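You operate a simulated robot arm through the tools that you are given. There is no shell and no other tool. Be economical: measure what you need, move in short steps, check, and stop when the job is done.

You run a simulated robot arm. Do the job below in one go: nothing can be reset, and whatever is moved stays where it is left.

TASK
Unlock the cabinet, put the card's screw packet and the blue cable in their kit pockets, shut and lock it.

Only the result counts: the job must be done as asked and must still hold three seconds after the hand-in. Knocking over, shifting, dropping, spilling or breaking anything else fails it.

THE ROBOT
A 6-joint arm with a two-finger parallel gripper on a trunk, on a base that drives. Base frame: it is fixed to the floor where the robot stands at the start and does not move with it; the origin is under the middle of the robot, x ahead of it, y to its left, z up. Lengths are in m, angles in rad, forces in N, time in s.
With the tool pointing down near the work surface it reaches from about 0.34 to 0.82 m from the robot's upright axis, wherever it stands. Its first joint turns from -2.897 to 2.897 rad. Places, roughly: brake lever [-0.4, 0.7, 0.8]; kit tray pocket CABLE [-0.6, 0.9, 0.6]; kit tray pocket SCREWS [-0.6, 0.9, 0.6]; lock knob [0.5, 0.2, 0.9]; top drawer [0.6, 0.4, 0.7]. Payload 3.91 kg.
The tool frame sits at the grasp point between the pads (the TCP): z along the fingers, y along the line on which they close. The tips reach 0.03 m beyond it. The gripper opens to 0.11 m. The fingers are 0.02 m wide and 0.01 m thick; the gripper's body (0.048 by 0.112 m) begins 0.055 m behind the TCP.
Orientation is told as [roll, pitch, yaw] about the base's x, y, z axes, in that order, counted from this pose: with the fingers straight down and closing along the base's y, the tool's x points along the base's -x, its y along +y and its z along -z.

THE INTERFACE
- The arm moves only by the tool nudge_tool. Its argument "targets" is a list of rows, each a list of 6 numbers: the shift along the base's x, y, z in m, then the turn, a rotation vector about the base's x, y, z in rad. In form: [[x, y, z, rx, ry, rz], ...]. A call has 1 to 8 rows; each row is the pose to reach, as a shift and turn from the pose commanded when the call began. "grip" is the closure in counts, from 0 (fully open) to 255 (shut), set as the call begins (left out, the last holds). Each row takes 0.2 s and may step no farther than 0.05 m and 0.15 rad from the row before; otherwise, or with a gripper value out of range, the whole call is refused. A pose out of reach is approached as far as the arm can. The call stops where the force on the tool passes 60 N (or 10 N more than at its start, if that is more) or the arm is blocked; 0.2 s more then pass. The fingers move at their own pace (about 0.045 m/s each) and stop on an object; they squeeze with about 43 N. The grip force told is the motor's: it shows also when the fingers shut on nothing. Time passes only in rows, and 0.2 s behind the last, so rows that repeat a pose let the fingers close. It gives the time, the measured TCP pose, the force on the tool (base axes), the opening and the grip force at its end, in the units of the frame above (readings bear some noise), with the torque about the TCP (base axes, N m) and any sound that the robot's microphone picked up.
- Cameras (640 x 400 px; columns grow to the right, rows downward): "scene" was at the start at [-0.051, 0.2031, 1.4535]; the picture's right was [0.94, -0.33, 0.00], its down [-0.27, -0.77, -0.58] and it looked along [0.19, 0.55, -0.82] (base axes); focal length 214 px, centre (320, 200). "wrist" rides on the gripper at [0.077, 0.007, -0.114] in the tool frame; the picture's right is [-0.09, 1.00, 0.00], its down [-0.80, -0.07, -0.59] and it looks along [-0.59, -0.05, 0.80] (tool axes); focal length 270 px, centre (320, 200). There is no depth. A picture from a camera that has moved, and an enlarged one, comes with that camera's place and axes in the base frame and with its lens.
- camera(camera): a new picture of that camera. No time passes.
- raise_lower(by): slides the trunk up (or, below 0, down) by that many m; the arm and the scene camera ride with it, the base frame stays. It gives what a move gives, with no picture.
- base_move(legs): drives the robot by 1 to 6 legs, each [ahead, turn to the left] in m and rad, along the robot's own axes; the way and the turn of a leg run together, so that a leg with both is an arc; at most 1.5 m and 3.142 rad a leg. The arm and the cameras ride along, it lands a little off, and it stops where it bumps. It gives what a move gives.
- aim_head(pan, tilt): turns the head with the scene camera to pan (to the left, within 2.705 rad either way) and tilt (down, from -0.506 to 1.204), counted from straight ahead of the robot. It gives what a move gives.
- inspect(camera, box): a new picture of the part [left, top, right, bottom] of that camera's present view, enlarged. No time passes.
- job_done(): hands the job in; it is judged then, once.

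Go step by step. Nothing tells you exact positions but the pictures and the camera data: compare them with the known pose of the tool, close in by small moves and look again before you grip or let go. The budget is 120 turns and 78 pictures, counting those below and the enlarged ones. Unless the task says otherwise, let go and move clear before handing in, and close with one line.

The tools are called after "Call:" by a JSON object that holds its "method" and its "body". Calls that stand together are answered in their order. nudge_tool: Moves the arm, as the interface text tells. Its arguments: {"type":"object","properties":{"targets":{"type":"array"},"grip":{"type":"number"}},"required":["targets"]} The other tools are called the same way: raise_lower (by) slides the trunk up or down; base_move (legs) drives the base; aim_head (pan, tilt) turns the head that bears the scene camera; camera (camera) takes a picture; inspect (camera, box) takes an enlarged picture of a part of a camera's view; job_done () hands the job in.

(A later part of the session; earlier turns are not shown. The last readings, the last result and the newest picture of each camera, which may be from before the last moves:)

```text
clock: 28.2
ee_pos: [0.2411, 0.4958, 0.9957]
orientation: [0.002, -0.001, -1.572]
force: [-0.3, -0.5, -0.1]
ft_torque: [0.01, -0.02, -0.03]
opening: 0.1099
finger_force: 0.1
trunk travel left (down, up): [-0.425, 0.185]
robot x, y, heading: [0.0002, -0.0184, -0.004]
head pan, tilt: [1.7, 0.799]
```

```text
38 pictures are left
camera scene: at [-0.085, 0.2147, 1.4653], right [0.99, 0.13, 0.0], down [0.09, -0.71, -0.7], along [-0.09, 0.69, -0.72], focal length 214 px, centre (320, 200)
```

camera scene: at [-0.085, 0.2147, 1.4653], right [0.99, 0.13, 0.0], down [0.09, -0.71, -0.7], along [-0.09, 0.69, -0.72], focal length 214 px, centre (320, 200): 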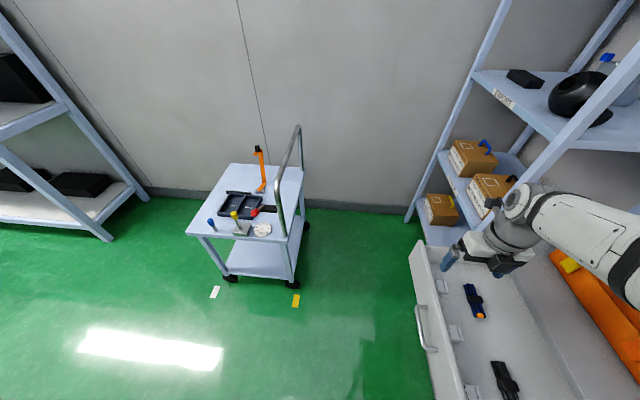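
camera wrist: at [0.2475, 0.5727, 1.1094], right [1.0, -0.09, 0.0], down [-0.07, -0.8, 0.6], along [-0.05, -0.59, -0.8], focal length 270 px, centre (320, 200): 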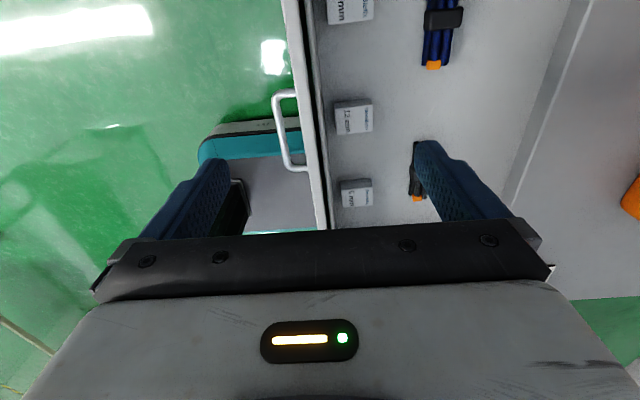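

Call:
{"method": "inspect", "body": {"camera": "scene", "box": [180, 120, 330, 310]}}

Call:
{"method": "aim_head", "body": {"pan": -0.9, "tilt": 0.6}}

Call:
{"method": "camera", "body": {"camera": "scene"}}

```text
2.11 times, centred on (255, 215) of scene
camera zoom: at [-0.085, 0.2147, 1.4653], right [0.99, 0.13, 0.0], down [0.09, -0.71, -0.7], along [-0.09, 0.69, -0.72], focal length 452 px, centre (457, 168)
```

zoom: 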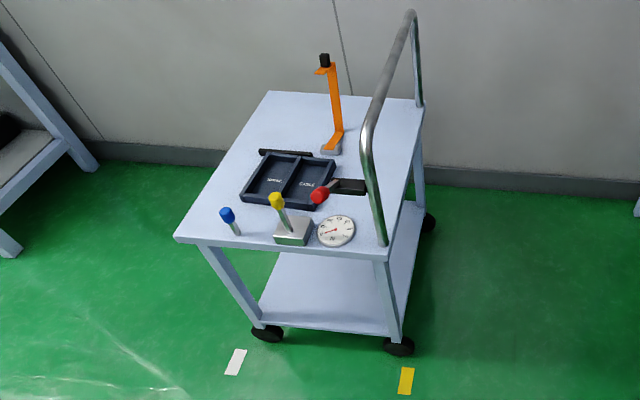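

```text
clock: 30.5
ee_pos: [0.2409, 0.4943, 0.9957]
orientation: [0.005, -0.002, -1.574]
force: [-0.3, -0.8, 0.4]
ft_torque: [-0.01, -0.04, 0.0]
opening: 0.11
finger_force: 0.0
trunk travel left (down, up): [-0.425, 0.185]
robot x, y, heading: [0.0012, -0.0172, 0.0]
head pan, tilt: [-0.901, 0.6]
```

```text
36 pictures are left
camera scene: at [-0.0199, 0.0654, 1.4822], right [-0.78, -0.62, 0.0], down [-0.35, 0.44, -0.83], along [0.51, -0.65, -0.56], focal length 214 px, centre (320, 200)
```

scene: 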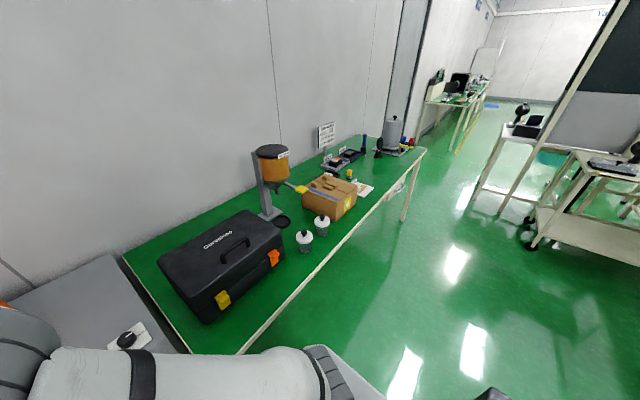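

A small sign stands on the bench; zoom on it and the cards there.

Call:
{"method": "inspect", "body": {"camera": "scene", "box": [305, 110, 345, 155]}}

Call:
{"method": "inspect", "body": {"camera": "scene", "box": [290, 115, 430, 215]}}

```text
8.89 times, centred on (325, 132) of scene
camera zoom: at [-0.0199, 0.0654, 1.4822], right [-0.78, -0.62, 0.0], down [-0.35, 0.44, -0.83], along [0.51, -0.65, -0.56], focal length 1906 px, centre (276, 800)
```

zoom: 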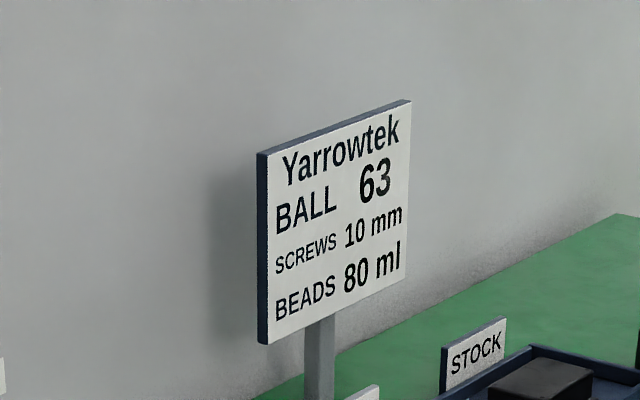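

```text
4.00 times, centred on (360, 165) of scene
camera zoom: at [-0.0199, 0.0654, 1.4822], right [-0.78, -0.62, 0.0], down [-0.35, 0.44, -0.83], along [0.51, -0.65, -0.56], focal length 858 px, centre (160, 340)
```

zoom: 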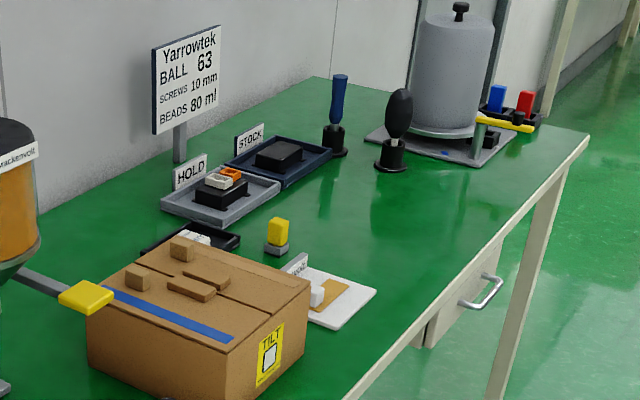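

The card says SCREWS 10 mm: the packet at the left (+y) end. I'll rotate the tool toward yaw -π (camera away from the drawer front) above it and look.

Call:
{"method": "nudge_tool", "body": {"targets": [[0.0, 0.01, 0, 0, 0, -0.14], [0.0, 0.02, 0, 0, 0, -0.28], [0.01, 0.03, 0, 0, 0, -0.42], [0.01, 0.04, 0, 0, 0, -0.56], [0.02, 0.05, 0, 0, 0, -0.7], [0.02, 0.05, 0, 0, 0, -0.84], [0.02, 0.05, 0, 0, 0, -0.98], [0.02, 0.05, 0, 0, 0, -1.12]]}}

Call:
{"method": "nudge_tool", "body": {"targets": [[0.0, 0.0, 0, 0, 0, -0.14], [0.0, 0.0, 0, 0, 0, -0.28], [0.0, 0.0, 0, 0, 0, -0.42], [0.0, 0.0, 0, 0, 0, -0.448]]}}

Call:
{"method": "camera", "body": {"camera": "wrist"}}

```text
clock: 32.3
ee_pos: [0.3131, 0.377, 0.8206]
orientation: [-0.244, 0.055, -2.621]
force: [0.8, 0.3, 0.5]
ft_torque: [-0.02, 0.0, 0.03]
opening: 0.1102
finger_force: 0.0
out of reach, approached as far as the arm can: row 2, 3, 4, 5, 6, 7, 8
trunk travel left (down, up): [-0.425, 0.185]
robot x, y, heading: [0.0022, -0.0152, -0.003]
head pan, tilt: [-0.901, 0.6]
```

```text
clock: 33.3
ee_pos: [0.3096, 0.3535, 0.7892]
orientation: [-0.273, 0.061, -3.066]
force: [-0.4, -0.8, -0.2]
ft_torque: [0.01, -0.02, 0.0]
opening: 0.1101
finger_force: 0.0
out of reach, approached as far as the arm can: row 1, 2, 3, 4
trunk travel left (down, up): [-0.425, 0.185]
robot x, y, heading: [-0.0006, -0.0151, -0.005]
head pan, tilt: [-0.901, 0.6]
```

```text
33 pictures are left
camera wrist: at [0.382, 0.3206, 0.9015], right [0.0, -0.96, -0.27], down [-0.83, -0.15, 0.54], along [-0.56, 0.23, -0.8], focal length 270 px, centre (320, 200)
```

wrist: 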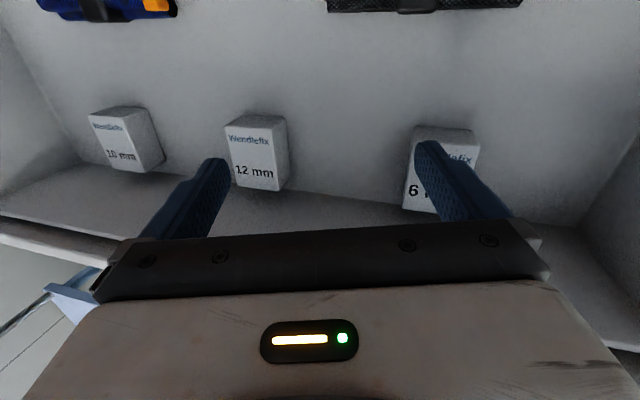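

The wrist joint hit its limit and the tool sank; nothing was touched. I'll back out: rise while turning back the other way, in a cautious first step.

Call:
{"method": "nudge_tool", "body": {"targets": [[0, 0, 0.03, 0, 0, 0.1]]}}

```text
clock: 33.7
ee_pos: [0.3067, 0.3407, 0.8009]
orientation: [-0.26, 0.06, -2.966]
force: [-0.7, 0.2, -0.1]
ft_torque: [0.0, -0.02, 0.0]
opening: 0.1099
finger_force: 0.0
out of reach, approached as far as the arm can: row 1
trunk travel left (down, up): [-0.425, 0.185]
robot x, y, heading: [0.0049, -0.018, 0.002]
head pan, tilt: [-0.901, 0.6]
```

Call:
{"method": "raise_lower", "body": {"by": 0.15}}

Call:
{"method": "nudge_tool", "body": {"targets": [[0, 0, 0.0, 0, 0, 0.14], [0, 0, 0, 0, 0, 0.28], [0, 0, 0, 0, 0, 0.42], [0, 0, 0.0, 0, 0, 0.56], [0, 0, 0, 0, 0, 0.7], [0, 0, 0, 0, 0, 0.84], [0, 0, 0.0, 0, 0, 0.98], [0, 0, 0, 0, 0, 1.12]]}}

```text
clock: 35.5
ee_pos: [0.3064, 0.3403, 0.9503]
orientation: [-0.26, 0.06, -2.966]
force: [0.0, 0.2, 0.1]
ft_torque: [-0.01, -0.03, 0.02]
opening: 0.1097
finger_force: 0.2
trunk travel left (down, up): [-0.575, 0.035]
robot x, y, heading: [0.0017, -0.0148, -0.002]
head pan, tilt: [-0.901, 0.6]
```

```text
clock: 37.3
ee_pos: [0.3069, 0.3405, 0.9502]
orientation: [-0.261, 0.059, -1.842]
force: [0.2, -0.3, 0.5]
ft_torque: [0.03, 0.01, -0.01]
opening: 0.1101
finger_force: 0.1
trunk travel left (down, up): [-0.575, 0.035]
robot x, y, heading: [0.0027, -0.0195, -0.002]
head pan, tilt: [-0.901, 0.6]
```

The tool is clear now. I'll straighten the tilt and move toward the spot above the 10 mm packet in small steps to see what is reachable.

Call:
{"method": "nudge_tool", "body": {"targets": [[0, 0.02, 0.02, 0.13, 0, 0], [-0.01, 0.04, 0.03, 0.26, -0.03, 0], [-0.02, 0.08, 0.03, 0.26, -0.06, 0]]}}

```text
clock: 38.1
ee_pos: [0.2882, 0.4217, 0.98]
orientation: [-0.275, 0.326, -1.848]
force: [-0.7, 0.2, -0.9]
ft_torque: [0.0, -0.01, 0.04]
opening: 0.1099
finger_force: 0.0
trunk travel left (down, up): [-0.575, 0.035]
robot x, y, heading: [-0.0008, -0.0166, 0.004]
head pan, tilt: [-0.901, 0.6]
```

I corrected the wrong way (angles are in the turned frame). Undo with the proper base-frame correction.

Call:
{"method": "nudge_tool", "body": {"targets": [[0, 0.0, 0.0, -0.13, -0.058, 0], [0, 0, 0.0, -0.26, -0.117, 0], [0, 0, 0.0, -0.389, -0.175, 0]]}}

```text
clock: 38.9
ee_pos: [0.2866, 0.4203, 0.9806]
orientation: [-0.003, -0.009, -1.804]
force: [-0.2, -0.1, -0.9]
ft_torque: [0.01, 0.0, -0.02]
opening: 0.1101
finger_force: 0.0
trunk travel left (down, up): [-0.575, 0.035]
robot x, y, heading: [0.0002, -0.0159, 0.0]
head pan, tilt: [-0.901, 0.6]
```

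Call:
{"method": "nudge_tool", "body": {"targets": [[0, 0.0, 0.0, 0, 0, -0.14], [0, 0, 0.0, 0, 0, -0.28]]}}

```text
clock: 39.5
ee_pos: [0.3069, 0.4046, 0.9758]
orientation: [-0.048, -0.002, -2.063]
force: [-0.2, -0.5, -0.6]
ft_torque: [0.02, -0.05, 0.0]
opening: 0.1102
finger_force: 0.0
out of reach, approached as far as the arm can: row 2
trunk travel left (down, up): [-0.575, 0.035]
robot x, y, heading: [0.0011, -0.0147, -0.002]
head pan, tilt: [-0.901, 0.6]
```

That confirms the joint limit; yaw +π is reachable the other way round. Rotate positively in place.

Call:
{"method": "nudge_tool", "body": {"targets": [[0, 0, 0, 0, 0, 0.145], [0, 0, 0, 0, 0, 0.29], [0, 0, 0, 0, 0, 0.435], [0, 0, 0, 0, 0, 0.58], [0, 0, 0, 0, 0, 0.725], [0, 0, 0, 0, 0, 0.87], [0, 0, 0, 0, 0, 1.015], [0, 0, 0, 0, 0, 1.16]]}}

Call:
{"method": "nudge_tool", "body": {"targets": [[0, 0, 0, 0, 0, 0.145], [0, 0, 0, 0, 0, 0.29], [0, 0, 0, 0, 0, 0.435], [0, 0, 0, 0, 0, 0.58], [0, 0, 0, 0, 0, 0.725], [0, 0, 0, 0, 0, 0.87], [0, 0, 0, 0, 0, 1.015], [0, 0, 0, 0, 0, 1.16]]}}

Call:
{"method": "nudge_tool", "body": {"targets": [[0, 0, 0, 0, 0, 0.145], [0, 0, 0, 0, 0, 0.29], [0, 0, 0, 0, 0, 0.435], [0, 0, 0, 0, 0, 0.58], [0, 0, 0, 0, 0, 0.725], [0, 0, 0, 0, 0, 0.87], [0, 0, 0, 0, 0, 1.015], [0, 0, 0, 0, 0, 1.16]]}}

```text
clock: 41.3
ee_pos: [0.3072, 0.4048, 0.9759]
orientation: [-0.047, -0.003, -0.898]
force: [-0.2, -0.6, -0.1]
ft_torque: [0.0, -0.02, -0.03]
opening: 0.1102
finger_force: 0.0
trunk travel left (down, up): [-0.575, 0.035]
robot x, y, heading: [0.0001, -0.0174, 0.001]
head pan, tilt: [-0.901, 0.6]
```

```text
clock: 43.1
ee_pos: [0.3072, 0.4039, 0.9756]
orientation: [-0.048, -0.001, 0.262]
force: [0.4, 0.5, 0.0]
ft_torque: [-0.01, -0.02, -0.02]
opening: 0.1103
finger_force: 0.0
trunk travel left (down, up): [-0.575, 0.035]
robot x, y, heading: [0.0017, -0.0158, -0.006]
head pan, tilt: [-0.901, 0.6]
```

```text
clock: 44.9
ee_pos: [0.3077, 0.4035, 0.9751]
orientation: [-0.05, -0.002, 1.42]
force: [0.5, 0.1, -0.5]
ft_torque: [0.01, -0.02, 0.02]
opening: 0.1101
finger_force: 0.0
trunk travel left (down, up): [-0.575, 0.035]
robot x, y, heading: [0.0015, -0.0142, -0.004]
head pan, tilt: [-0.901, 0.6]
```

Level the tool, finish to yaw 1.57 and look at the packet and blue cable.

Call:
{"method": "nudge_tool", "body": {"targets": [[0.0, 0, 0, 0.005, 0.05, 0.13]]}}

Call:
{"method": "camera", "body": {"camera": "wrist"}}

```text
clock: 45.3
ee_pos: [0.3068, 0.4045, 0.9747]
orientation: [0.002, -0.003, 1.552]
force: [-0.4, 0.1, 0.1]
ft_torque: [-0.03, -0.01, 0.05]
opening: 0.1099
finger_force: 0.1
trunk travel left (down, up): [-0.575, 0.035]
robot x, y, heading: [-0.0025, -0.0173, 0.002]
head pan, tilt: [-0.901, 0.6]
```

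```text
32 pictures are left
camera wrist: at [0.2984, 0.3265, 1.0884], right [-0.99, 0.11, 0.0], down [0.09, 0.8, 0.6], along [0.06, 0.59, -0.8], focal length 270 px, centre (320, 200)
```

wrist: 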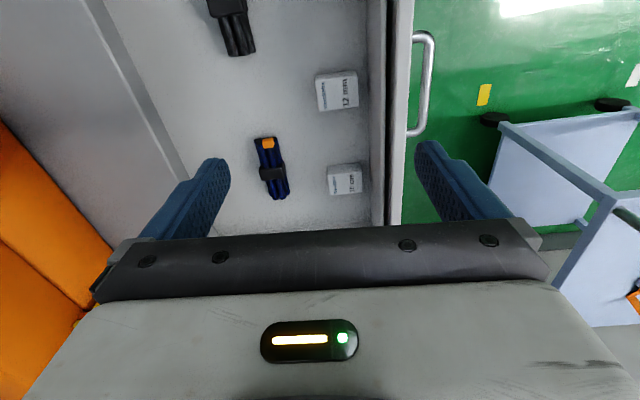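

Blue cable lies along y at (0.394, 0.48–0.59); 10 mm packet at (0.282, 0.554). The cable is close to the cabinet front, so I'll first push the drawer open a bit more from inside with closed fingers between the packets.

Call:
{"method": "nudge_tool", "body": {"targets": [[-0.009, 0.03, 0, 0, 0, 0], [-0.018, 0.06, 0, 0, 0, 0], [-0.027, 0.086, 0, 0, 0, 0.018], [-0.027, 0.086, -0.045, 0, 0, 0.018], [-0.027, 0.086, -0.09, 0, 0, 0.018], [-0.027, 0.086, -0.125, 0, 0, 0.018], [-0.027, 0.086, -0.155, 0, 0, 0.018]], "grip": 255}}

Call:
{"method": "camera", "body": {"camera": "wrist"}}

```text
clock: 46.9
ee_pos: [0.2788, 0.4922, 0.8201]
orientation: [0.003, -0.001, 1.567]
force: [-0.1, -0.5, -0.6]
ft_torque: [-0.02, 0.05, -0.05]
opening: 0.0
finger_force: 32.0
trunk travel left (down, up): [-0.575, 0.035]
robot x, y, heading: [0.0036, -0.0145, -0.001]
head pan, tilt: [-0.901, 0.6]
```

```text
31 pictures are left
camera wrist: at [0.2724, 0.414, 0.9337], right [-1.0, 0.09, 0.0], down [0.07, 0.8, 0.6], along [0.05, 0.59, -0.8], focal length 270 px, centre (320, 200)
```

wrist: 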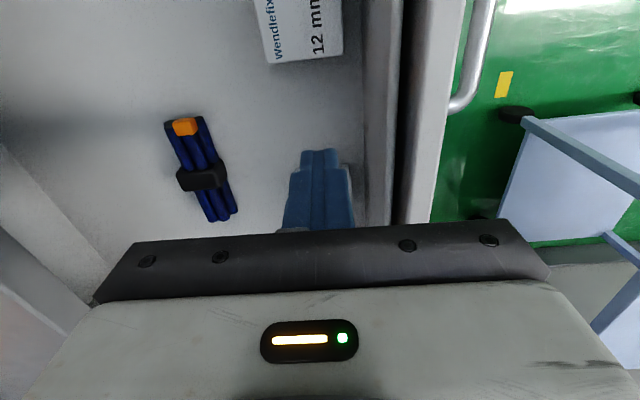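

Push the drawer front out about 4 cm.

Call:
{"method": "nudge_tool", "body": {"targets": [[-0.015, 0, -0.005, 0, 0, 0], [-0.03, 0, -0.005, 0, 0, 0], [-0.042, 0, -0.005, 0, 0, 0], [-0.055, 0, -0.005, 0, 0, 0], [-0.068, 0, -0.005, 0, 0, 0]]}}

Call:
{"method": "nudge_tool", "body": {"targets": [[0.02, 0, 0, 0, 0, 0], [0.05, 0, 0.03, 0, 0, 0], [0.09, 0.01, 0.05, 0, 0, 0], [0.12, 0.02, 0.085, 0, 0, 0]], "grip": 100}}

Call:
{"method": "camera", "body": {"camera": "wrist"}}

```text
clock: 48.2
ee_pos: [0.2206, 0.4914, 0.8175]
orientation: [-0.002, -0.01, 1.564]
force: [27.7, -3.8, -5.3]
ft_torque: [-0.03, -0.66, 0.27]
opening: 0.0
finger_force: 37.6
trunk travel left (down, up): [-0.575, 0.035]
robot x, y, heading: [0.001, -0.0139, -0.001]
head pan, tilt: [-0.901, 0.6]
stopped in row 5: the force on the tool passed its limit at 66 N (the readings are from after the stop); the commanded pose is now the measured one
```

```text
clock: 49.2
ee_pos: [0.337, 0.5123, 0.9037]
orientation: [-0.001, -0.006, 1.566]
force: [-0.1, 0.9, 0.9]
ft_torque: [-0.01, -0.01, 0.05]
opening: 0.0667
finger_force: 0.1
trunk travel left (down, up): [-0.575, 0.035]
robot x, y, heading: [0.0003, -0.0155, 0.001]
head pan, tilt: [-0.901, 0.6]
```

```text
30 pictures are left
camera wrist: at [0.3289, 0.4332, 1.0159], right [-1.0, 0.09, 0.0], down [0.07, 0.8, 0.6], along [0.06, 0.6, -0.8], focal length 270 px, centre (320, 200)
```

wrist: 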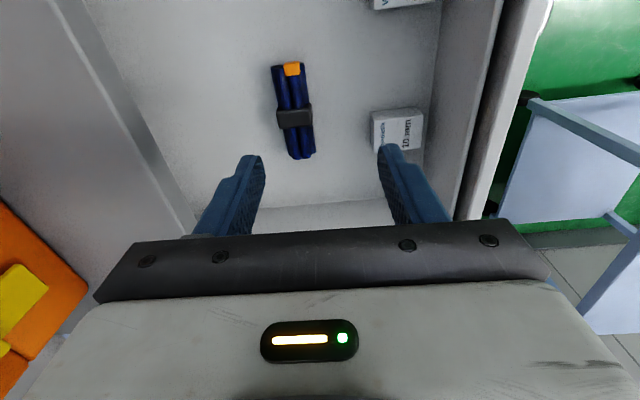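

Drawer is at its stop. Cable is now at (0.369, 0.537), along y. Move above and descend partly.

Call:
{"method": "nudge_tool", "body": {"targets": [[0.032, 0.025, -0.02, 0, 0, 0], [0.032, 0.025, -0.06, 0, 0, 0], [0.032, 0.025, -0.1, 0, 0, 0], [0.032, 0.025, -0.13, 0, 0, 0]], "grip": 80}}

Call:
{"method": "camera", "body": {"camera": "wrist"}}

```text
clock: 50.2
ee_pos: [0.3687, 0.5384, 0.774]
orientation: [-0.001, -0.009, 1.565]
force: [-0.3, 0.2, -0.2]
ft_torque: [0.0, -0.01, -0.03]
opening: 0.0755
finger_force: 0.1
trunk travel left (down, up): [-0.575, 0.035]
robot x, y, heading: [-0.0008, -0.0183, -0.001]
head pan, tilt: [-0.901, 0.6]
```

```text
29 pictures are left
camera wrist: at [0.3611, 0.4594, 0.8857], right [-1.0, 0.09, 0.0], down [0.07, 0.8, 0.6], along [0.06, 0.6, -0.8], focal length 270 px, centre (320, 200)
```

wrist: 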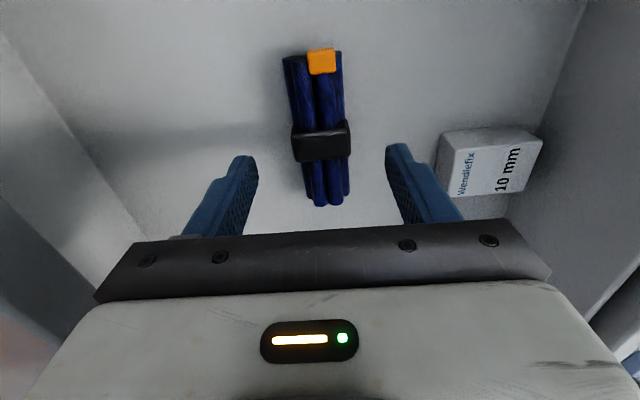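

Aligned. Descend to about z 0.732 and close.

Call:
{"method": "nudge_tool", "body": {"targets": [[0, -0.001, -0.015, 0, 0, 0], [0, -0.001, -0.03, 0, 0, 0], [0, -0.001, -0.042, 0, 0, 0]]}}

Call:
{"method": "nudge_tool", "body": {"targets": [[0, 0, 0, 0, 0, 0], [0, 0, 0, 0, 0, 0], [0, 0, 0, 0, 0, 0]], "grip": 255}}

Call:
{"method": "camera", "body": {"camera": "wrist"}}

```text
clock: 51.0
ee_pos: [0.3681, 0.5348, 0.7294]
orientation: [-0.001, -0.009, 1.565]
force: [-0.2, -0.2, -0.2]
ft_torque: [0.01, -0.01, 0.02]
opening: 0.0754
finger_force: 0.1
trunk travel left (down, up): [-0.575, 0.035]
robot x, y, heading: [0.0033, -0.0144, -0.004]
head pan, tilt: [-0.901, 0.6]
```

```text
clock: 51.8
ee_pos: [0.3685, 0.5342, 0.7291]
orientation: [-0.002, -0.008, 1.564]
force: [-0.8, -0.3, -1.1]
ft_torque: [0.01, 0.01, -0.01]
opening: 0.0393
finger_force: 35.3
trunk travel left (down, up): [-0.575, 0.035]
robot x, y, heading: [0.0, -0.0167, -0.005]
head pan, tilt: [-0.901, 0.6]
```

```text
28 pictures are left
camera wrist: at [0.3604, 0.4565, 0.8431], right [-1.0, 0.09, 0.0], down [0.07, 0.8, 0.6], along [0.06, 0.6, -0.8], focal length 270 px, centre (320, 200)
```

wrist: 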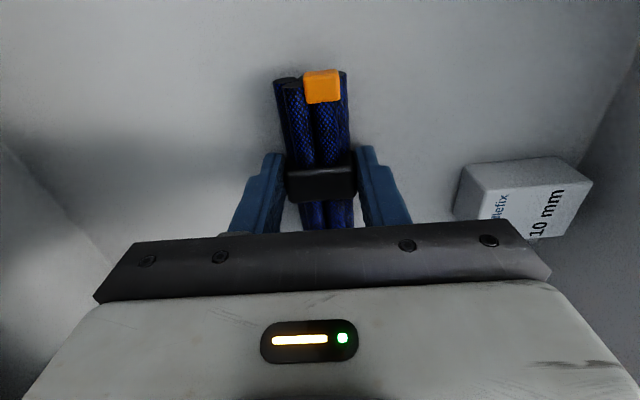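

Cable gripped. Lift straight up out of the drawer.

Call:
{"method": "nudge_tool", "body": {"targets": [[0, 0, 0.02, 0, 0, 0], [0, 0, 0.06, 0, 0, 0], [0, 0, 0.1, 0, 0, 0], [0, 0, 0.14, 0, 0, 0], [0, 0, 0.18, 0, 0, 0], [0, 0, 0.22, 0, 0, 0], [-0.03, -0.02, 0.24, 0, 0, 0], [-0.06, -0.05, 0.26, 0, 0, 0]]}}

Call:
{"method": "aim_head", "body": {"pan": 1.9, "tilt": 0.7}}

Call:
{"method": "inspect", "body": {"camera": "scene", "box": [230, 130, 400, 300]}}

```text
clock: 53.6
ee_pos: [0.3104, 0.4852, 0.9903]
orientation: [-0.003, -0.008, 1.566]
force: [-0.3, 0.1, -1.1]
ft_torque: [-0.01, -0.03, 0.03]
opening: 0.0393
finger_force: 42.7
trunk travel left (down, up): [-0.575, 0.035]
robot x, y, heading: [0.0023, -0.0155, -0.006]
head pan, tilt: [-0.901, 0.6]
```

```text
clock: 56.1
ee_pos: [0.3107, 0.4851, 0.9893]
orientation: [-0.002, -0.007, 1.565]
force: [0.3, -0.4, -1.0]
ft_torque: [0.01, -0.01, 0.0]
opening: 0.0391
finger_force: 43.1
trunk travel left (down, up): [-0.575, 0.035]
robot x, y, heading: [-0.0026, -0.0161, -0.0]
head pan, tilt: [1.901, 0.7]
```

```text
2.35 times, centred on (315, 215) of scene
camera zoom: at [-0.1016, 0.2152, 1.6236], right [0.95, 0.32, 0.0], down [0.21, -0.61, -0.76], along [-0.25, 0.72, -0.64], focal length 505 px, centre (332, 165)
```

zoom: 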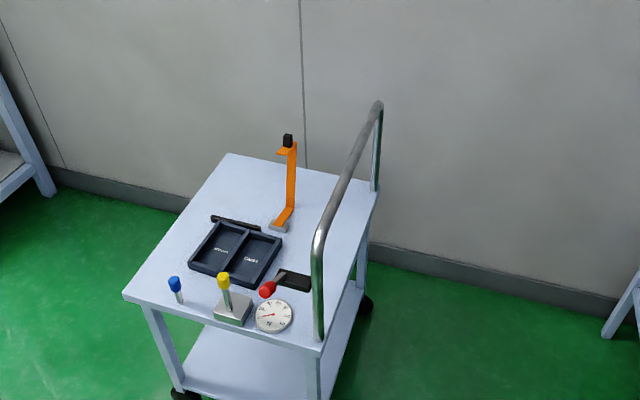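

Cable is up. Before driving, check the area to the left/behind the robot.

Call:
{"method": "aim_head", "body": {"pan": 2.7, "tilt": 0.6}}

Call:
{"method": "camera", "body": {"camera": "scene"}}

```text
clock: 57.2
ee_pos: [0.3101, 0.4855, 0.9877]
orientation: [-0.002, -0.007, 1.567]
force: [-0.7, -0.8, -1.0]
ft_torque: [0.01, -0.01, 0.01]
opening: 0.0389
finger_force: 42.6
trunk travel left (down, up): [-0.575, 0.035]
robot x, y, heading: [-0.0008, -0.0164, -0.003]
head pan, tilt: [2.7, 0.6]
```

```text
26 pictures are left
camera scene: at [-0.154, 0.1727, 1.6322], right [0.43, 0.9, 0.0], down [0.51, -0.24, -0.83], along [-0.75, 0.35, -0.56], focal length 214 px, centre (320, 200)
```

scene: 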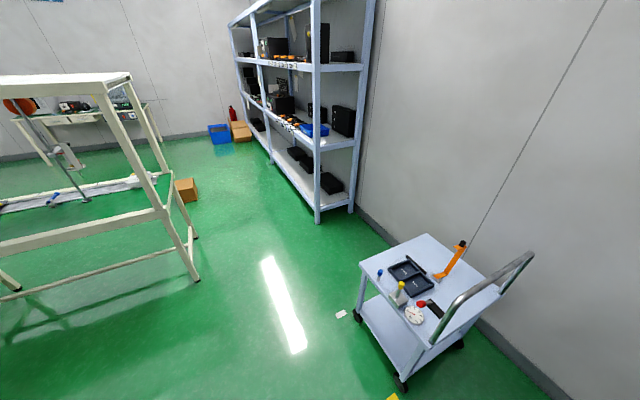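

The floor there is clear. Drive: turn left 2.6, ahead 0.5, then turn back right 0.85 to face the cart.

Call:
{"method": "base_move", "body": {"legs": [[0, 2.6], [0.5, 0], [0, -0.85]]}}

Call:
{"method": "aim_head", "body": {"pan": 0.3, "tilt": 0.9}}

Call:
{"method": "camera", "body": {"camera": "scene"}}

```text
clock: 63.6
ee_pos: [-0.5248, -0.2782, 0.9891]
orientation: [-0.002, -0.004, -2.132]
force: [-0.3, 0.3, -0.9]
ft_torque: [-0.01, 0.0, 0.0]
opening: 0.039
finger_force: 43.4
trunk travel left (down, up): [-0.575, 0.035]
robot x, y, heading: [-0.0007, -0.0226, 2.549]
head pan, tilt: [2.7, 0.6]
stopped in leg 1: the robot was blocked; the commanded pose is now the measured one
```

```text
clock: 65.8
ee_pos: [-0.5252, -0.2773, 0.9886]
orientation: [-0.002, -0.008, -2.136]
force: [0.2, -0.1, -0.4]
ft_torque: [0.04, 0.03, -0.03]
opening: 0.0391
finger_force: 42.6
trunk travel left (down, up): [-0.575, 0.035]
robot x, y, heading: [-0.0014, -0.0296, 2.548]
head pan, tilt: [0.3, 0.901]
```

```text
25 pictures are left
camera scene: at [-0.094, -0.1694, 1.6074], right [0.29, 0.96, 0.0], down [0.75, -0.23, -0.62], along [-0.59, 0.18, -0.78], focal length 214 px, centre (320, 200)
```

scene: 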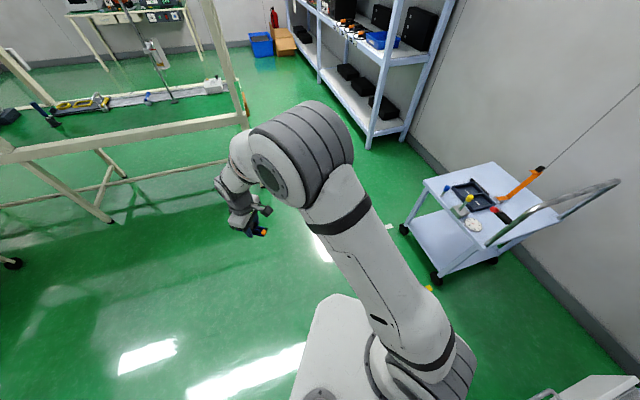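

The turn stopped slightly short (2.55 rad) — close enough. Go ahead 0.5 and turn right 0.8.

Call:
{"method": "base_move", "body": {"legs": [[0.5, 0], [0, -0.8]]}}

Call:
{"method": "camera", "body": {"camera": "scene"}}

```text
clock: 70.8
ee_pos: [-0.9598, 0.4489, 0.989]
orientation: [-0.001, -0.009, -2.926]
force: [0.2, -0.4, -1.1]
ft_torque: [0.02, 0.01, 0.03]
opening: 0.039
finger_force: 43.1
trunk travel left (down, up): [-0.575, 0.035]
robot x, y, heading: [-0.4205, 0.2532, 1.76]
head pan, tilt: [0.3, 0.901]
```

```text
24 pictures are left
camera scene: at [-0.5901, 0.2161, 1.6076], right [0.88, 0.47, 0.0], down [0.37, -0.69, -0.62], along [-0.29, 0.55, -0.78], focal length 214 px, centre (320, 200)
```

scene: 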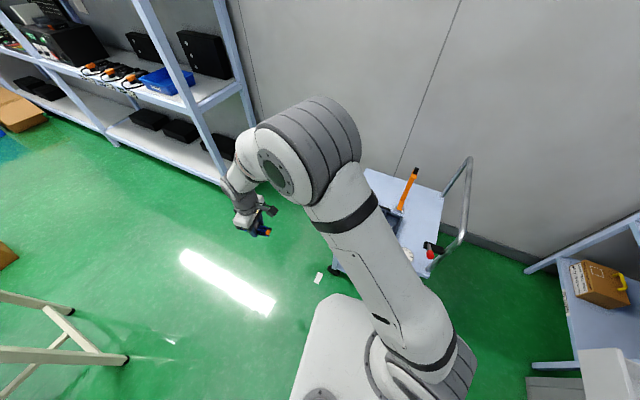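

I'm beside the cart. Swing the arm over toward the tray at height, turning the tool so the cable lies along y.

Call:
{"method": "nudge_tool", "body": {"targets": [[0.02, 0.035, 0, 0, 0, -0.13], [0.04, 0.07, 0, 0, 0, -0.26], [0.065, 0.105, 0, 0, 0, -0.39], [0.09, 0.14, 0, 0, 0, -0.52], [0.12, 0.17, 0, 0, 0, -0.65], [0.15, 0.2, 0, 0, 0, -0.78], [0.18, 0.225, 0, 0, 0, -0.91], [0.21, 0.25, 0, 0, 0, -1.04]]}}

Call:
{"method": "nudge_tool", "body": {"targets": [[0.03, 0.02, 0, 0, 0, -0.13], [0.06, 0.04, 0, 0, 0, -0.26], [0.09, 0.06, 0, 0, 0, -0.39], [0.12, 0.08, 0, 0, 0, -0.52], [0.15, 0.1, 0, 0, 0, -0.65], [0.17, 0.12, 0, 0, 0, -0.746]]}}

Call:
{"method": "camera", "body": {"camera": "wrist"}}

Call:
{"method": "camera", "body": {"camera": "scene"}}

```text
clock: 72.6
ee_pos: [-0.7485, 0.7006, 0.9895]
orientation: [-0.001, -0.008, 2.316]
force: [0.9, -1.2, -0.7]
ft_torque: [-0.01, 0.01, -0.01]
opening: 0.039
finger_force: 42.8
trunk travel left (down, up): [-0.575, 0.035]
robot x, y, heading: [-0.424, 0.2516, 1.765]
head pan, tilt: [0.3, 0.901]
```

```text
clock: 74.0
ee_pos: [-0.5809, 0.8171, 0.9875]
orientation: [-0.002, -0.007, 1.571]
force: [0.6, -1.0, -1.6]
ft_torque: [0.01, 0.02, 0.04]
opening: 0.0392
finger_force: 43.2
trunk travel left (down, up): [-0.575, 0.035]
robot x, y, heading: [-0.4272, 0.2514, 1.759]
head pan, tilt: [0.3, 0.901]
```

```text
23 pictures are left
camera wrist: at [-0.5881, 0.739, 1.1008], right [-1.0, 0.09, 0.0], down [0.07, 0.8, 0.6], along [0.06, 0.6, -0.8], focal length 270 px, centre (320, 200)
```

wrist: 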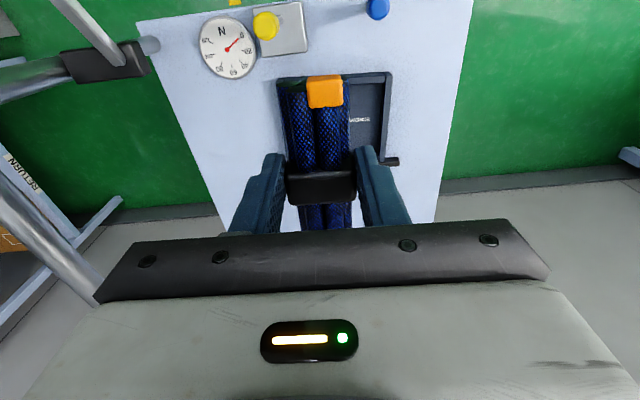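

```text
22 pictures are left
camera scene: at [-0.5908, 0.2167, 1.6075], right [0.88, 0.47, 0.0], down [0.37, -0.69, -0.62], along [-0.29, 0.55, -0.78], focal length 214 px, centre (320, 200)
```

scene: 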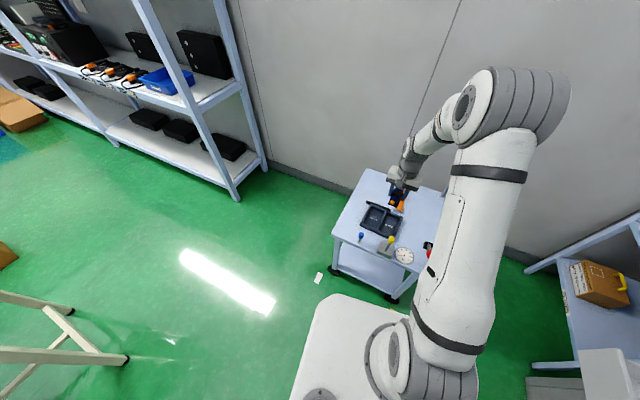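

Tray is below: x about -0.69 to -0.50, y about 0.85–1.02. Zoom the scene view to check labels, pockets and levers.

Call:
{"method": "inspect", "body": {"camera": "scene", "box": [330, 165, 450, 285]}}

Call:
{"method": "inspect", "body": {"camera": "wrist", "box": [40, 0, 440, 200]}}

```text
3.33 times, centred on (390, 225) of scene
camera zoom: at [-0.5908, 0.2167, 1.6075], right [0.88, 0.47, 0.0], down [0.37, -0.69, -0.62], along [-0.29, 0.55, -0.78], focal length 715 px, centre (87, 117)
```

zoom: 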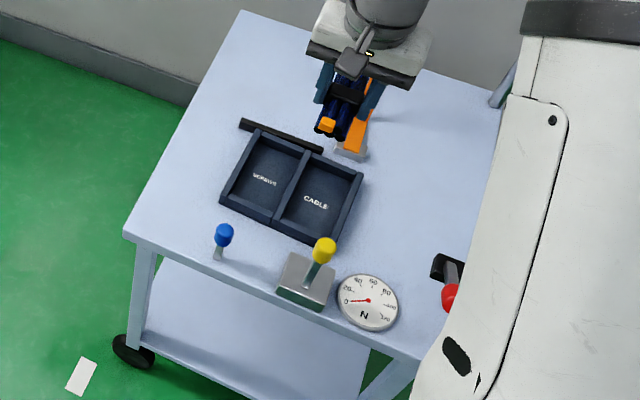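

```text
1.60 times, centred on (240, 100) of wrist
camera zoom: at [-0.5881, 0.739, 1.1008], right [-1.0, 0.09, 0.0], down [0.07, 0.8, 0.6], along [0.06, 0.6, -0.8], focal length 432 px, centre (448, 360)
```

zoom: 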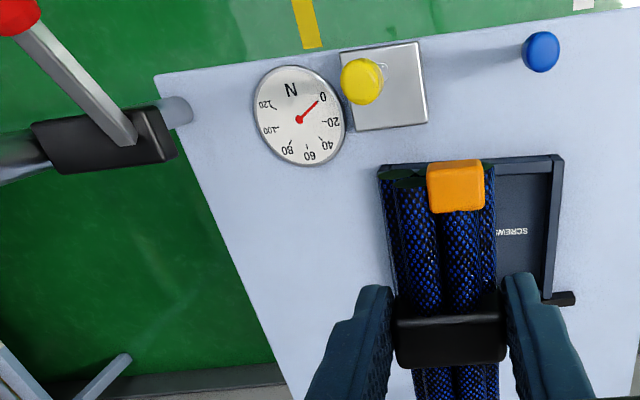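

Pockets: CABLE centre ≈(-0.55, 0.935), SCREWS ≈(-0.64, 0.937), floor about z 0.61. Move over the CABLE pocket and descend partway.

Call:
{"method": "nudge_tool", "body": {"targets": [[0.01, 0.04, 0, 0, 0, 0], [0.02, 0.08, 0, 0, 0, 0], [0.03, 0.117, -0.02, 0, 0, 0], [0.03, 0.117, -0.07, 0, 0, 0], [0.03, 0.117, -0.12, 0, 0, 0], [0.03, 0.117, -0.165, 0, 0, 0], [0.03, 0.117, -0.21, 0, 0, 0], [0.03, 0.117, -0.25, 0, 0, 0]]}}

Call:
{"method": "camera", "body": {"camera": "wrist"}}

Call:
{"method": "inspect", "body": {"camera": "scene", "box": [340, 170, 440, 260]}}

```text
clock: 75.8
ee_pos: [-0.5494, 0.9345, 0.7386]
orientation: [-0.001, -0.007, 1.571]
force: [0.1, -0.5, -1.4]
ft_torque: [-0.01, 0.01, 0.01]
opening: 0.0389
finger_force: 42.9
trunk travel left (down, up): [-0.575, 0.035]
robot x, y, heading: [-0.4216, 0.2526, 1.763]
head pan, tilt: [0.3, 0.901]
```

```text
19 pictures are left
camera wrist: at [-0.5572, 0.8573, 0.8515], right [-1.0, 0.09, 0.0], down [0.07, 0.8, 0.6], along [0.05, 0.6, -0.8], focal length 270 px, centre (320, 200)
```

wrist: 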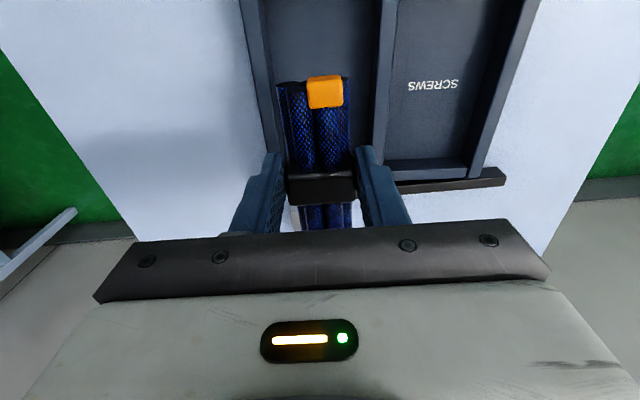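

```text
4.44 times, centred on (390, 215) of scene
camera zoom: at [-0.5913, 0.217, 1.6075], right [0.88, 0.47, 0.0], down [0.37, -0.69, -0.62], along [-0.29, 0.55, -0.78], focal length 953 px, centre (9, 133)
```

zoom: 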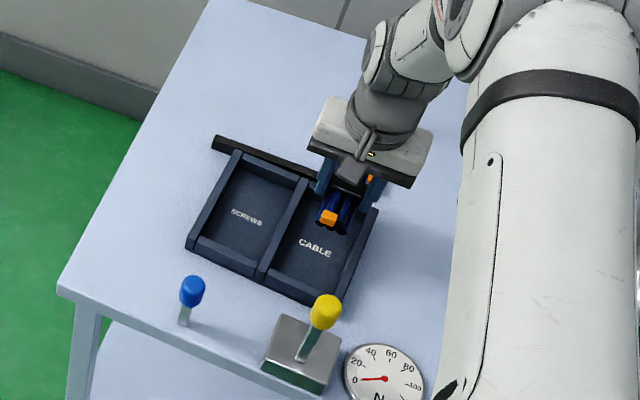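

Well centred in the CABLE pocket. Shift 8 mm toward -y and lower.

Call:
{"method": "nudge_tool", "body": {"targets": [[0, -0.008, -0.03, 0, 0, 0], [0, -0.008, -0.05, 0, 0, 0], [0, -0.008, -0.065, 0, 0, 0], [0, -0.008, -0.075, 0, 0, 0]]}}

Call:
{"method": "camera", "body": {"camera": "wrist"}}

```text
clock: 76.8
ee_pos: [-0.5504, 0.9265, 0.669]
orientation: [0.001, -0.018, 1.57]
force: [0.5, -2.9, 26.0]
ft_torque: [1.33, -0.18, 0.07]
opening: 0.0401
finger_force: 43.5
trunk travel left (down, up): [-0.575, 0.035]
robot x, y, heading: [-0.4241, 0.2537, 1.764]
head pan, tilt: [0.3, 0.901]
```

```text
17 pictures are left
camera wrist: at [-0.5573, 0.8474, 0.7817], right [-1.0, 0.09, 0.0], down [0.07, 0.79, 0.61], along [0.05, 0.61, -0.79], focal length 270 px, centre (320, 200)
```

wrist: 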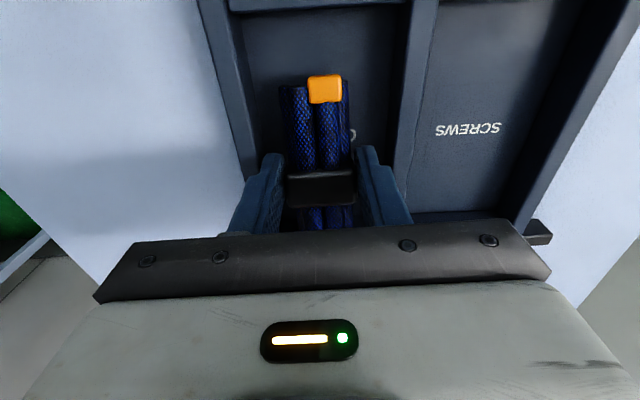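

Contact came early with torque suggesting the cable's far end rests on the far wall. Lift 15 mm, shift 12 mm toward -y and lower again.

Call:
{"method": "nudge_tool", "body": {"targets": [[0, 0, 0.018, 0, 0.01, 0], [0, -0.012, 0.018, 0, 0.01, 0], [0, -0.012, 0.006, 0, 0.01, 0], [0, -0.012, -0.002, 0, 0.01, 0], [0, -0.012, -0.008, 0, 0.01, 0]]}}

```text
clock: 78.0
ee_pos: [-0.5491, 0.9166, 0.6586]
orientation: [0.01, -0.016, 1.571]
force: [3.6, 4.1, 33.6]
ft_torque: [-1.08, -0.33, 0.07]
opening: 0.0394
finger_force: 43.1
trunk travel left (down, up): [-0.575, 0.035]
robot x, y, heading: [-0.4255, 0.2513, 1.766]
head pan, tilt: [0.3, 0.901]
```

Now it contacts lower (tip z≈0.629), near the floor. Ease up 2 mm and look.

Call:
{"method": "nudge_tool", "body": {"targets": [[0, 0, 0.003, 0, 0, 0]]}}

Call:
{"method": "inspect", "body": {"camera": "wrist", "box": [190, 0, 450, 240]}}

Call:
{"method": "inspect", "body": {"camera": "scene", "box": [360, 180, 430, 250]}}

```text
clock: 78.4
ee_pos: [-0.5511, 0.9167, 0.6573]
orientation: [0.008, -0.009, 1.572]
force: [-1.4, 7.3, 17.9]
ft_torque: [-0.67, -0.07, 0.0]
opening: 0.0392
finger_force: 43.5
trunk travel left (down, up): [-0.575, 0.035]
robot x, y, heading: [-0.4235, 0.2539, 1.764]
head pan, tilt: [0.3, 0.901]
```

```text
1.67 times, centred on (320, 120) of wrist
camera zoom: at [-0.5567, 0.8377, 0.7707], right [-1.0, 0.09, 0.01], down [0.08, 0.8, 0.6], along [0.05, 0.6, -0.8], focal length 450 px, centre (320, 333)
```

zoom: 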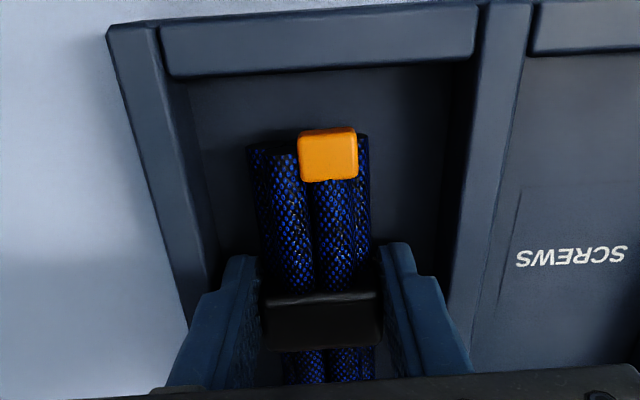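

```text
5.71 times, centred on (395, 215) of scene
camera zoom: at [-0.5908, 0.2148, 1.6072], right [0.88, 0.47, 0.0], down [0.37, -0.69, -0.62], along [-0.29, 0.55, -0.78], focal length 1226 px, centre (-109, 114)
```

zoom: 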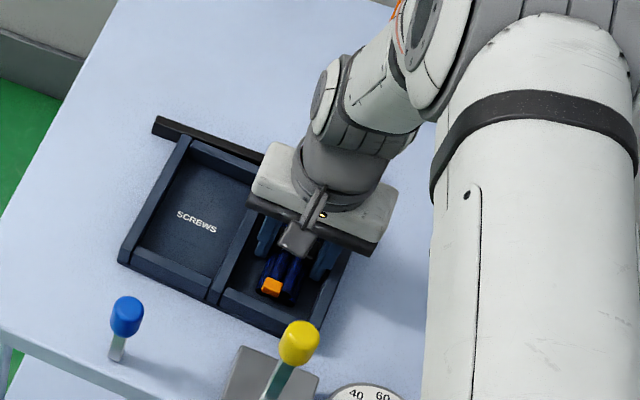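

The cable sits inside the pocket. Open just slightly and withdraw straight up.

Call:
{"method": "nudge_tool", "body": {"targets": [[0, 0, 0.001, 0, 0, 0], [0, 0, 0.002, 0, 0, 0], [0, 0, 0.003, 0, 0, 0]], "grip": 134}}

Call:
{"method": "nudge_tool", "body": {"targets": [[0, 0, 0.02, 0, 0, 0], [0, 0, 0.05, 0, 0, 0], [0, 0, 0.1, 0, 0, 0], [0, 0, 0.15, 0, 0, 0], [0, 0, 0.2, 0, 0, 0], [0, -0.03, 0.24, 0, 0, 0]]}}

Call:
{"method": "camera", "body": {"camera": "wrist"}}

```text
clock: 79.2
ee_pos: [-0.5504, 0.9157, 0.6602]
orientation: [0.007, -0.004, 1.57]
force: [0.7, -0.3, -0.2]
ft_torque: [0.0, -0.02, 0.0]
opening: 0.0523
finger_force: 0.1
trunk travel left (down, up): [-0.575, 0.035]
robot x, y, heading: [-0.426, 0.2498, 1.76]
head pan, tilt: [0.3, 0.901]
```

```text
clock: 80.6
ee_pos: [-0.5489, 0.8826, 0.9023]
orientation: [0.007, -0.009, 1.572]
force: [-0.3, -0.4, -0.2]
ft_torque: [0.03, -0.03, 0.01]
opening: 0.0523
finger_force: 0.0
trunk travel left (down, up): [-0.575, 0.035]
robot x, y, heading: [-0.4258, 0.2535, 1.76]
head pan, tilt: [0.3, 0.901]
```

```text
14 pictures are left
camera wrist: at [-0.556, 0.8046, 1.0144], right [-1.0, 0.09, 0.01], down [0.08, 0.8, 0.6], along [0.05, 0.6, -0.8], focal length 270 px, centre (320, 200)
```

wrist: 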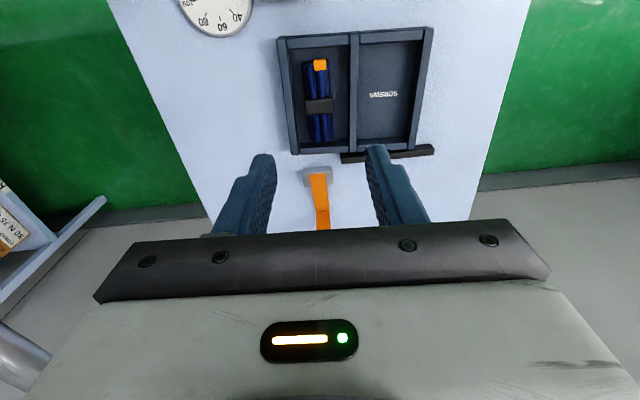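

Cable is placed. I'll reposition so that both drawer and tray are in arm's reach: retract and raise the arm, then turn right 1.42 and drive ahead 0.21.

Call:
{"method": "nudge_tool", "body": {"targets": [[0, -0.02, 0.04, 0, 0, 0], [0.01, -0.045, 0.08, 0, 0, 0], [0.01, -0.08, 0.11, 0, 0, 0], [0.02, -0.12, 0.13, 0, 0, 0], [0.03, -0.165, 0.15, 0, 0, 0], [0.04, -0.21, 0.15, 0, 0, 0], [0.045, -0.255, 0.15, 0, 0, 0]]}}

Call:
{"method": "base_move", "body": {"legs": [[0, -1.42], [0.21, 0]]}}

Call:
{"method": "camera", "body": {"camera": "scene"}}

```text
refused: row 5 steps farther than a row can; nothing moved
```

```text
clock: 82.3
ee_pos: [-0.3686, 0.8913, 0.901]
orientation: [0.011, 0.0, 1.271]
force: [-46.4, 0.9, 6.7]
ft_torque: [0.0, -1.63, 0.1]
opening: 0.0295
finger_force: 0.0
trunk travel left (down, up): [-0.575, 0.035]
robot x, y, heading: [-0.4337, 0.2508, 1.492]
head pan, tilt: [0.3, 0.901]
stopped in leg 1: the force on the tool passed its limit at 83 N (the readings are from after the stop); the commanded pose is now the measured one
```

```text
13 pictures are left
camera scene: at [-0.6112, 0.2627, 1.6068], right [0.98, 0.22, 0.0], down [0.18, -0.76, -0.62], along [-0.13, 0.61, -0.78], focal length 214 px, centre (320, 200)
```

scene: 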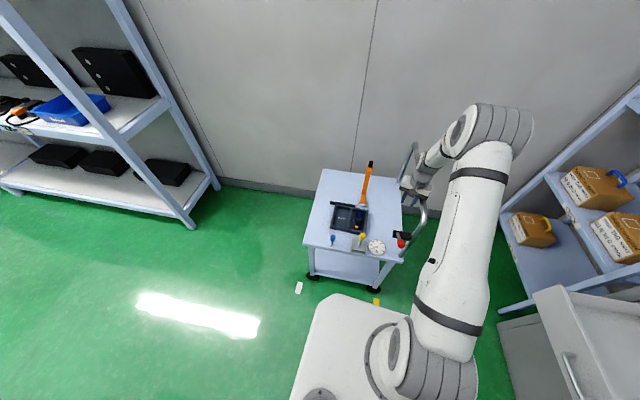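

My mistake: the arm move was refused and the drive still ran, so the fingers pressed on the cart handle. Back off by turning left again, then check whether the cart moved.

Call:
{"method": "base_move", "body": {"legs": [[0, 0.27]]}}

Call:
{"method": "camera", "body": {"camera": "wrist"}}

```text
clock: 83.6
ee_pos: [-0.5324, 0.888, 0.8992]
orientation: [0.013, 0.001, 1.531]
force: [0.0, 0.2, 0.1]
ft_torque: [0.03, 0.0, 0.0]
opening: 0.0522
finger_force: 0.1
trunk travel left (down, up): [-0.575, 0.035]
robot x, y, heading: [-0.4232, 0.2569, 1.749]
head pan, tilt: [0.3, 0.901]
```

```text
12 pictures are left
camera wrist: at [-0.5408, 0.8107, 1.0132], right [-0.99, 0.13, 0.01], down [0.11, 0.8, 0.59], along [0.07, 0.59, -0.81], focal length 270 px, centre (320, 200)
```

wrist: 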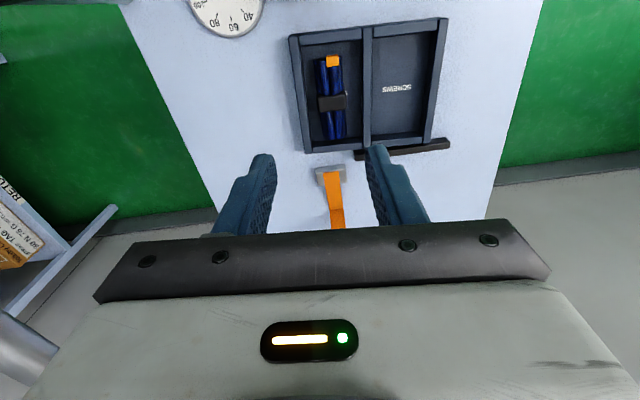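

The tray coordinates are unchanged within a couple of mm, so the cart did not move. Now retract the arm properly first.

Call:
{"method": "nudge_tool", "body": {"targets": [[0, 0, 0.045, 0, 0, 0], [0, -0.02, 0.09, 0, 0, 0], [0, -0.045, 0.13, 0, 0, 0], [0.0, -0.09, 0.15, 0, 0, 0], [0.0, -0.135, 0.16, 0, 0, 0], [0.0, -0.18, 0.16, 0, 0, 0], [0.0, -0.225, 0.16, 0, 0, 0], [0.0, -0.265, 0.16, 0, 0, 0]]}}

```text
clock: 85.4
ee_pos: [-0.5297, 0.6218, 1.0608]
orientation: [0.013, 0.001, 1.532]
force: [-0.6, 0.0, 0.0]
ft_torque: [-0.01, -0.02, 0.0]
opening: 0.0523
finger_force: 0.0
trunk travel left (down, up): [-0.575, 0.035]
robot x, y, heading: [-0.4233, 0.2574, 1.756]
head pan, tilt: [0.3, 0.901]
```

Call:
{"method": "base_move", "body": {"legs": [[0, -1.42]]}}

```text
clock: 89.3
ee_pos: [-0.0757, 0.4228, 1.0596]
orientation: [0.012, 0.001, 0.122]
force: [0.0, 0.8, -1.6]
ft_torque: [0.02, -0.02, 0.03]
opening: 0.0524
finger_force: 0.0
trunk travel left (down, up): [-0.575, 0.035]
robot x, y, heading: [-0.4221, 0.2747, 0.35]
head pan, tilt: [0.3, 0.901]
```

Call:
{"method": "base_move", "body": {"legs": [[0.21, 0]]}}

Call:
{"method": "aim_head", "body": {"pan": 0.1, "tilt": 0.8}}

Call:
{"method": "camera", "body": {"camera": "scene"}}

```text
clock: 90.9
ee_pos: [0.1208, 0.4942, 1.0596]
orientation: [0.01, 0.004, 0.126]
force: [0.5, 0.3, -0.1]
ft_torque: [0.01, 0.02, 0.0]
opening: 0.0521
finger_force: 0.1
trunk travel left (down, up): [-0.575, 0.035]
robot x, y, heading: [-0.2309, 0.3439, 0.341]
head pan, tilt: [0.3, 0.901]
```

```text
clock: 91.6
ee_pos: [0.1202, 0.4946, 1.0588]
orientation: [0.013, 0.0, 0.126]
force: [0.7, 0.5, 0.3]
ft_torque: [-0.01, 0.01, -0.04]
opening: 0.0522
finger_force: 0.1
trunk travel left (down, up): [-0.575, 0.035]
robot x, y, heading: [-0.229, 0.3489, 0.348]
head pan, tilt: [0.099, 0.799]
```

```text
11 pictures are left
camera scene: at [-0.2802, 0.4961, 1.6153], right [0.44, -0.9, 0.0], down [-0.65, -0.31, -0.7], along [0.63, 0.3, -0.72], focal length 214 px, centre (320, 200)
```

scene: 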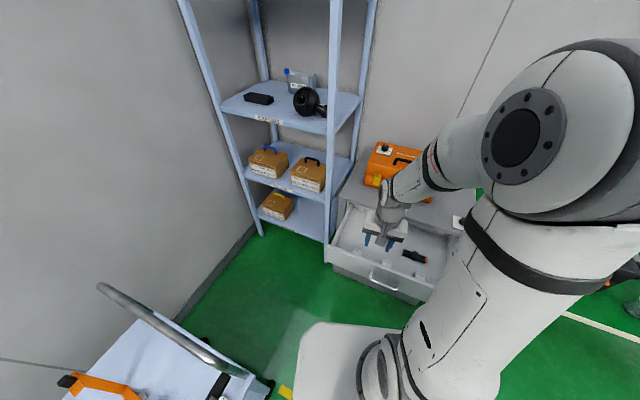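

Good position. Rotate the tool toward yaw π while moving above the 10 mm packet.

Call:
{"method": "nudge_tool", "body": {"targets": [[0.02, 0, 0, 0, 0, 0.145], [0.04, 0, 0, 0, 0, 0.29], [0.06, 0, 0, 0, 0, 0.435], [0.08, 0, 0, 0, 0, 0.58], [0.1, 0, 0, 0, 0, 0.725], [0.12, 0, 0, 0, 0, 0.87], [0.13, 0, 0, 0, 0, 1.015], [0.13, 0, 0, 0, 0, 1.16]]}}

Call:
{"method": "nudge_tool", "body": {"targets": [[0, 0, 0, 0, 0, 0.145], [0, 0, 0, 0, 0, 0.29], [0, 0, 0, 0, 0, 0.435], [0, 0, 0, 0, 0, 0.58], [0, 0, 0, 0, 0, 0.725], [0, 0, 0, 0, 0, 0.87], [0, 0, 0, 0, 0, 1.015], [0, 0, 0, 0, 0, 1.16]]}}

Call:
{"method": "nudge_tool", "body": {"targets": [[0, 0, 0, 0, 0, 0.14], [0, 0, 0, 0, 0, 0.28], [0, 0, 0, 0, 0, 0.42], [0, 0, 0, 0, 0, 0.56], [0, 0, 0, 0, 0, 0.65]], "grip": 60}}

Call:
{"method": "camera", "body": {"camera": "wrist"}}

```text
clock: 93.4
ee_pos: [0.2495, 0.4931, 1.058]
orientation: [0.012, 0.003, 1.288]
force: [-0.5, 0.5, 0.1]
ft_torque: [0.0, -0.01, 0.0]
opening: 0.0525
finger_force: 0.2
trunk travel left (down, up): [-0.575, 0.035]
robot x, y, heading: [-0.23, 0.3439, 0.349]
head pan, tilt: [0.099, 0.799]
```

```text
clock: 95.2
ee_pos: [0.2495, 0.4953, 1.0585]
orientation: [0.012, 0.002, 2.449]
force: [-0.4, 0.7, 0.5]
ft_torque: [-0.01, 0.0, 0.01]
opening: 0.0523
finger_force: 0.1
trunk travel left (down, up): [-0.575, 0.035]
robot x, y, heading: [-0.2302, 0.3477, 0.354]
head pan, tilt: [0.099, 0.799]
```

```text
clock: 96.4
ee_pos: [0.2494, 0.4943, 1.0582]
orientation: [0.012, 0.002, 3.098]
force: [-0.4, 0.2, 0.5]
ft_torque: [0.0, -0.07, 0.03]
opening: 0.0841
finger_force: 0.0
trunk travel left (down, up): [-0.575, 0.035]
robot x, y, heading: [-0.2323, 0.344, 0.351]
head pan, tilt: [0.099, 0.799]
```

```text
10 pictures are left
camera wrist: at [0.3258, 0.4847, 1.1723], right [-0.13, -0.99, 0.01], down [-0.8, 0.11, 0.59], along [-0.59, 0.07, -0.81], focal length 270 px, centre (320, 200)
```

wrist: 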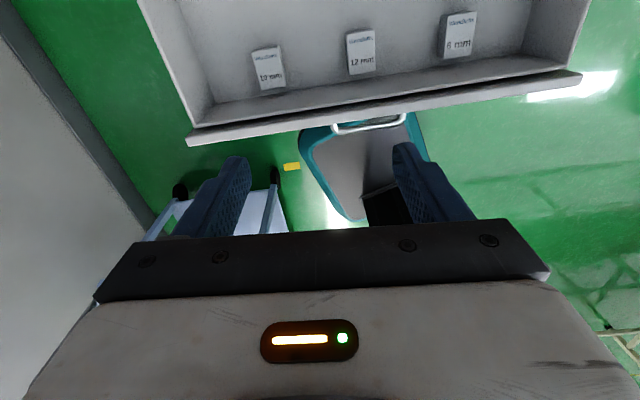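

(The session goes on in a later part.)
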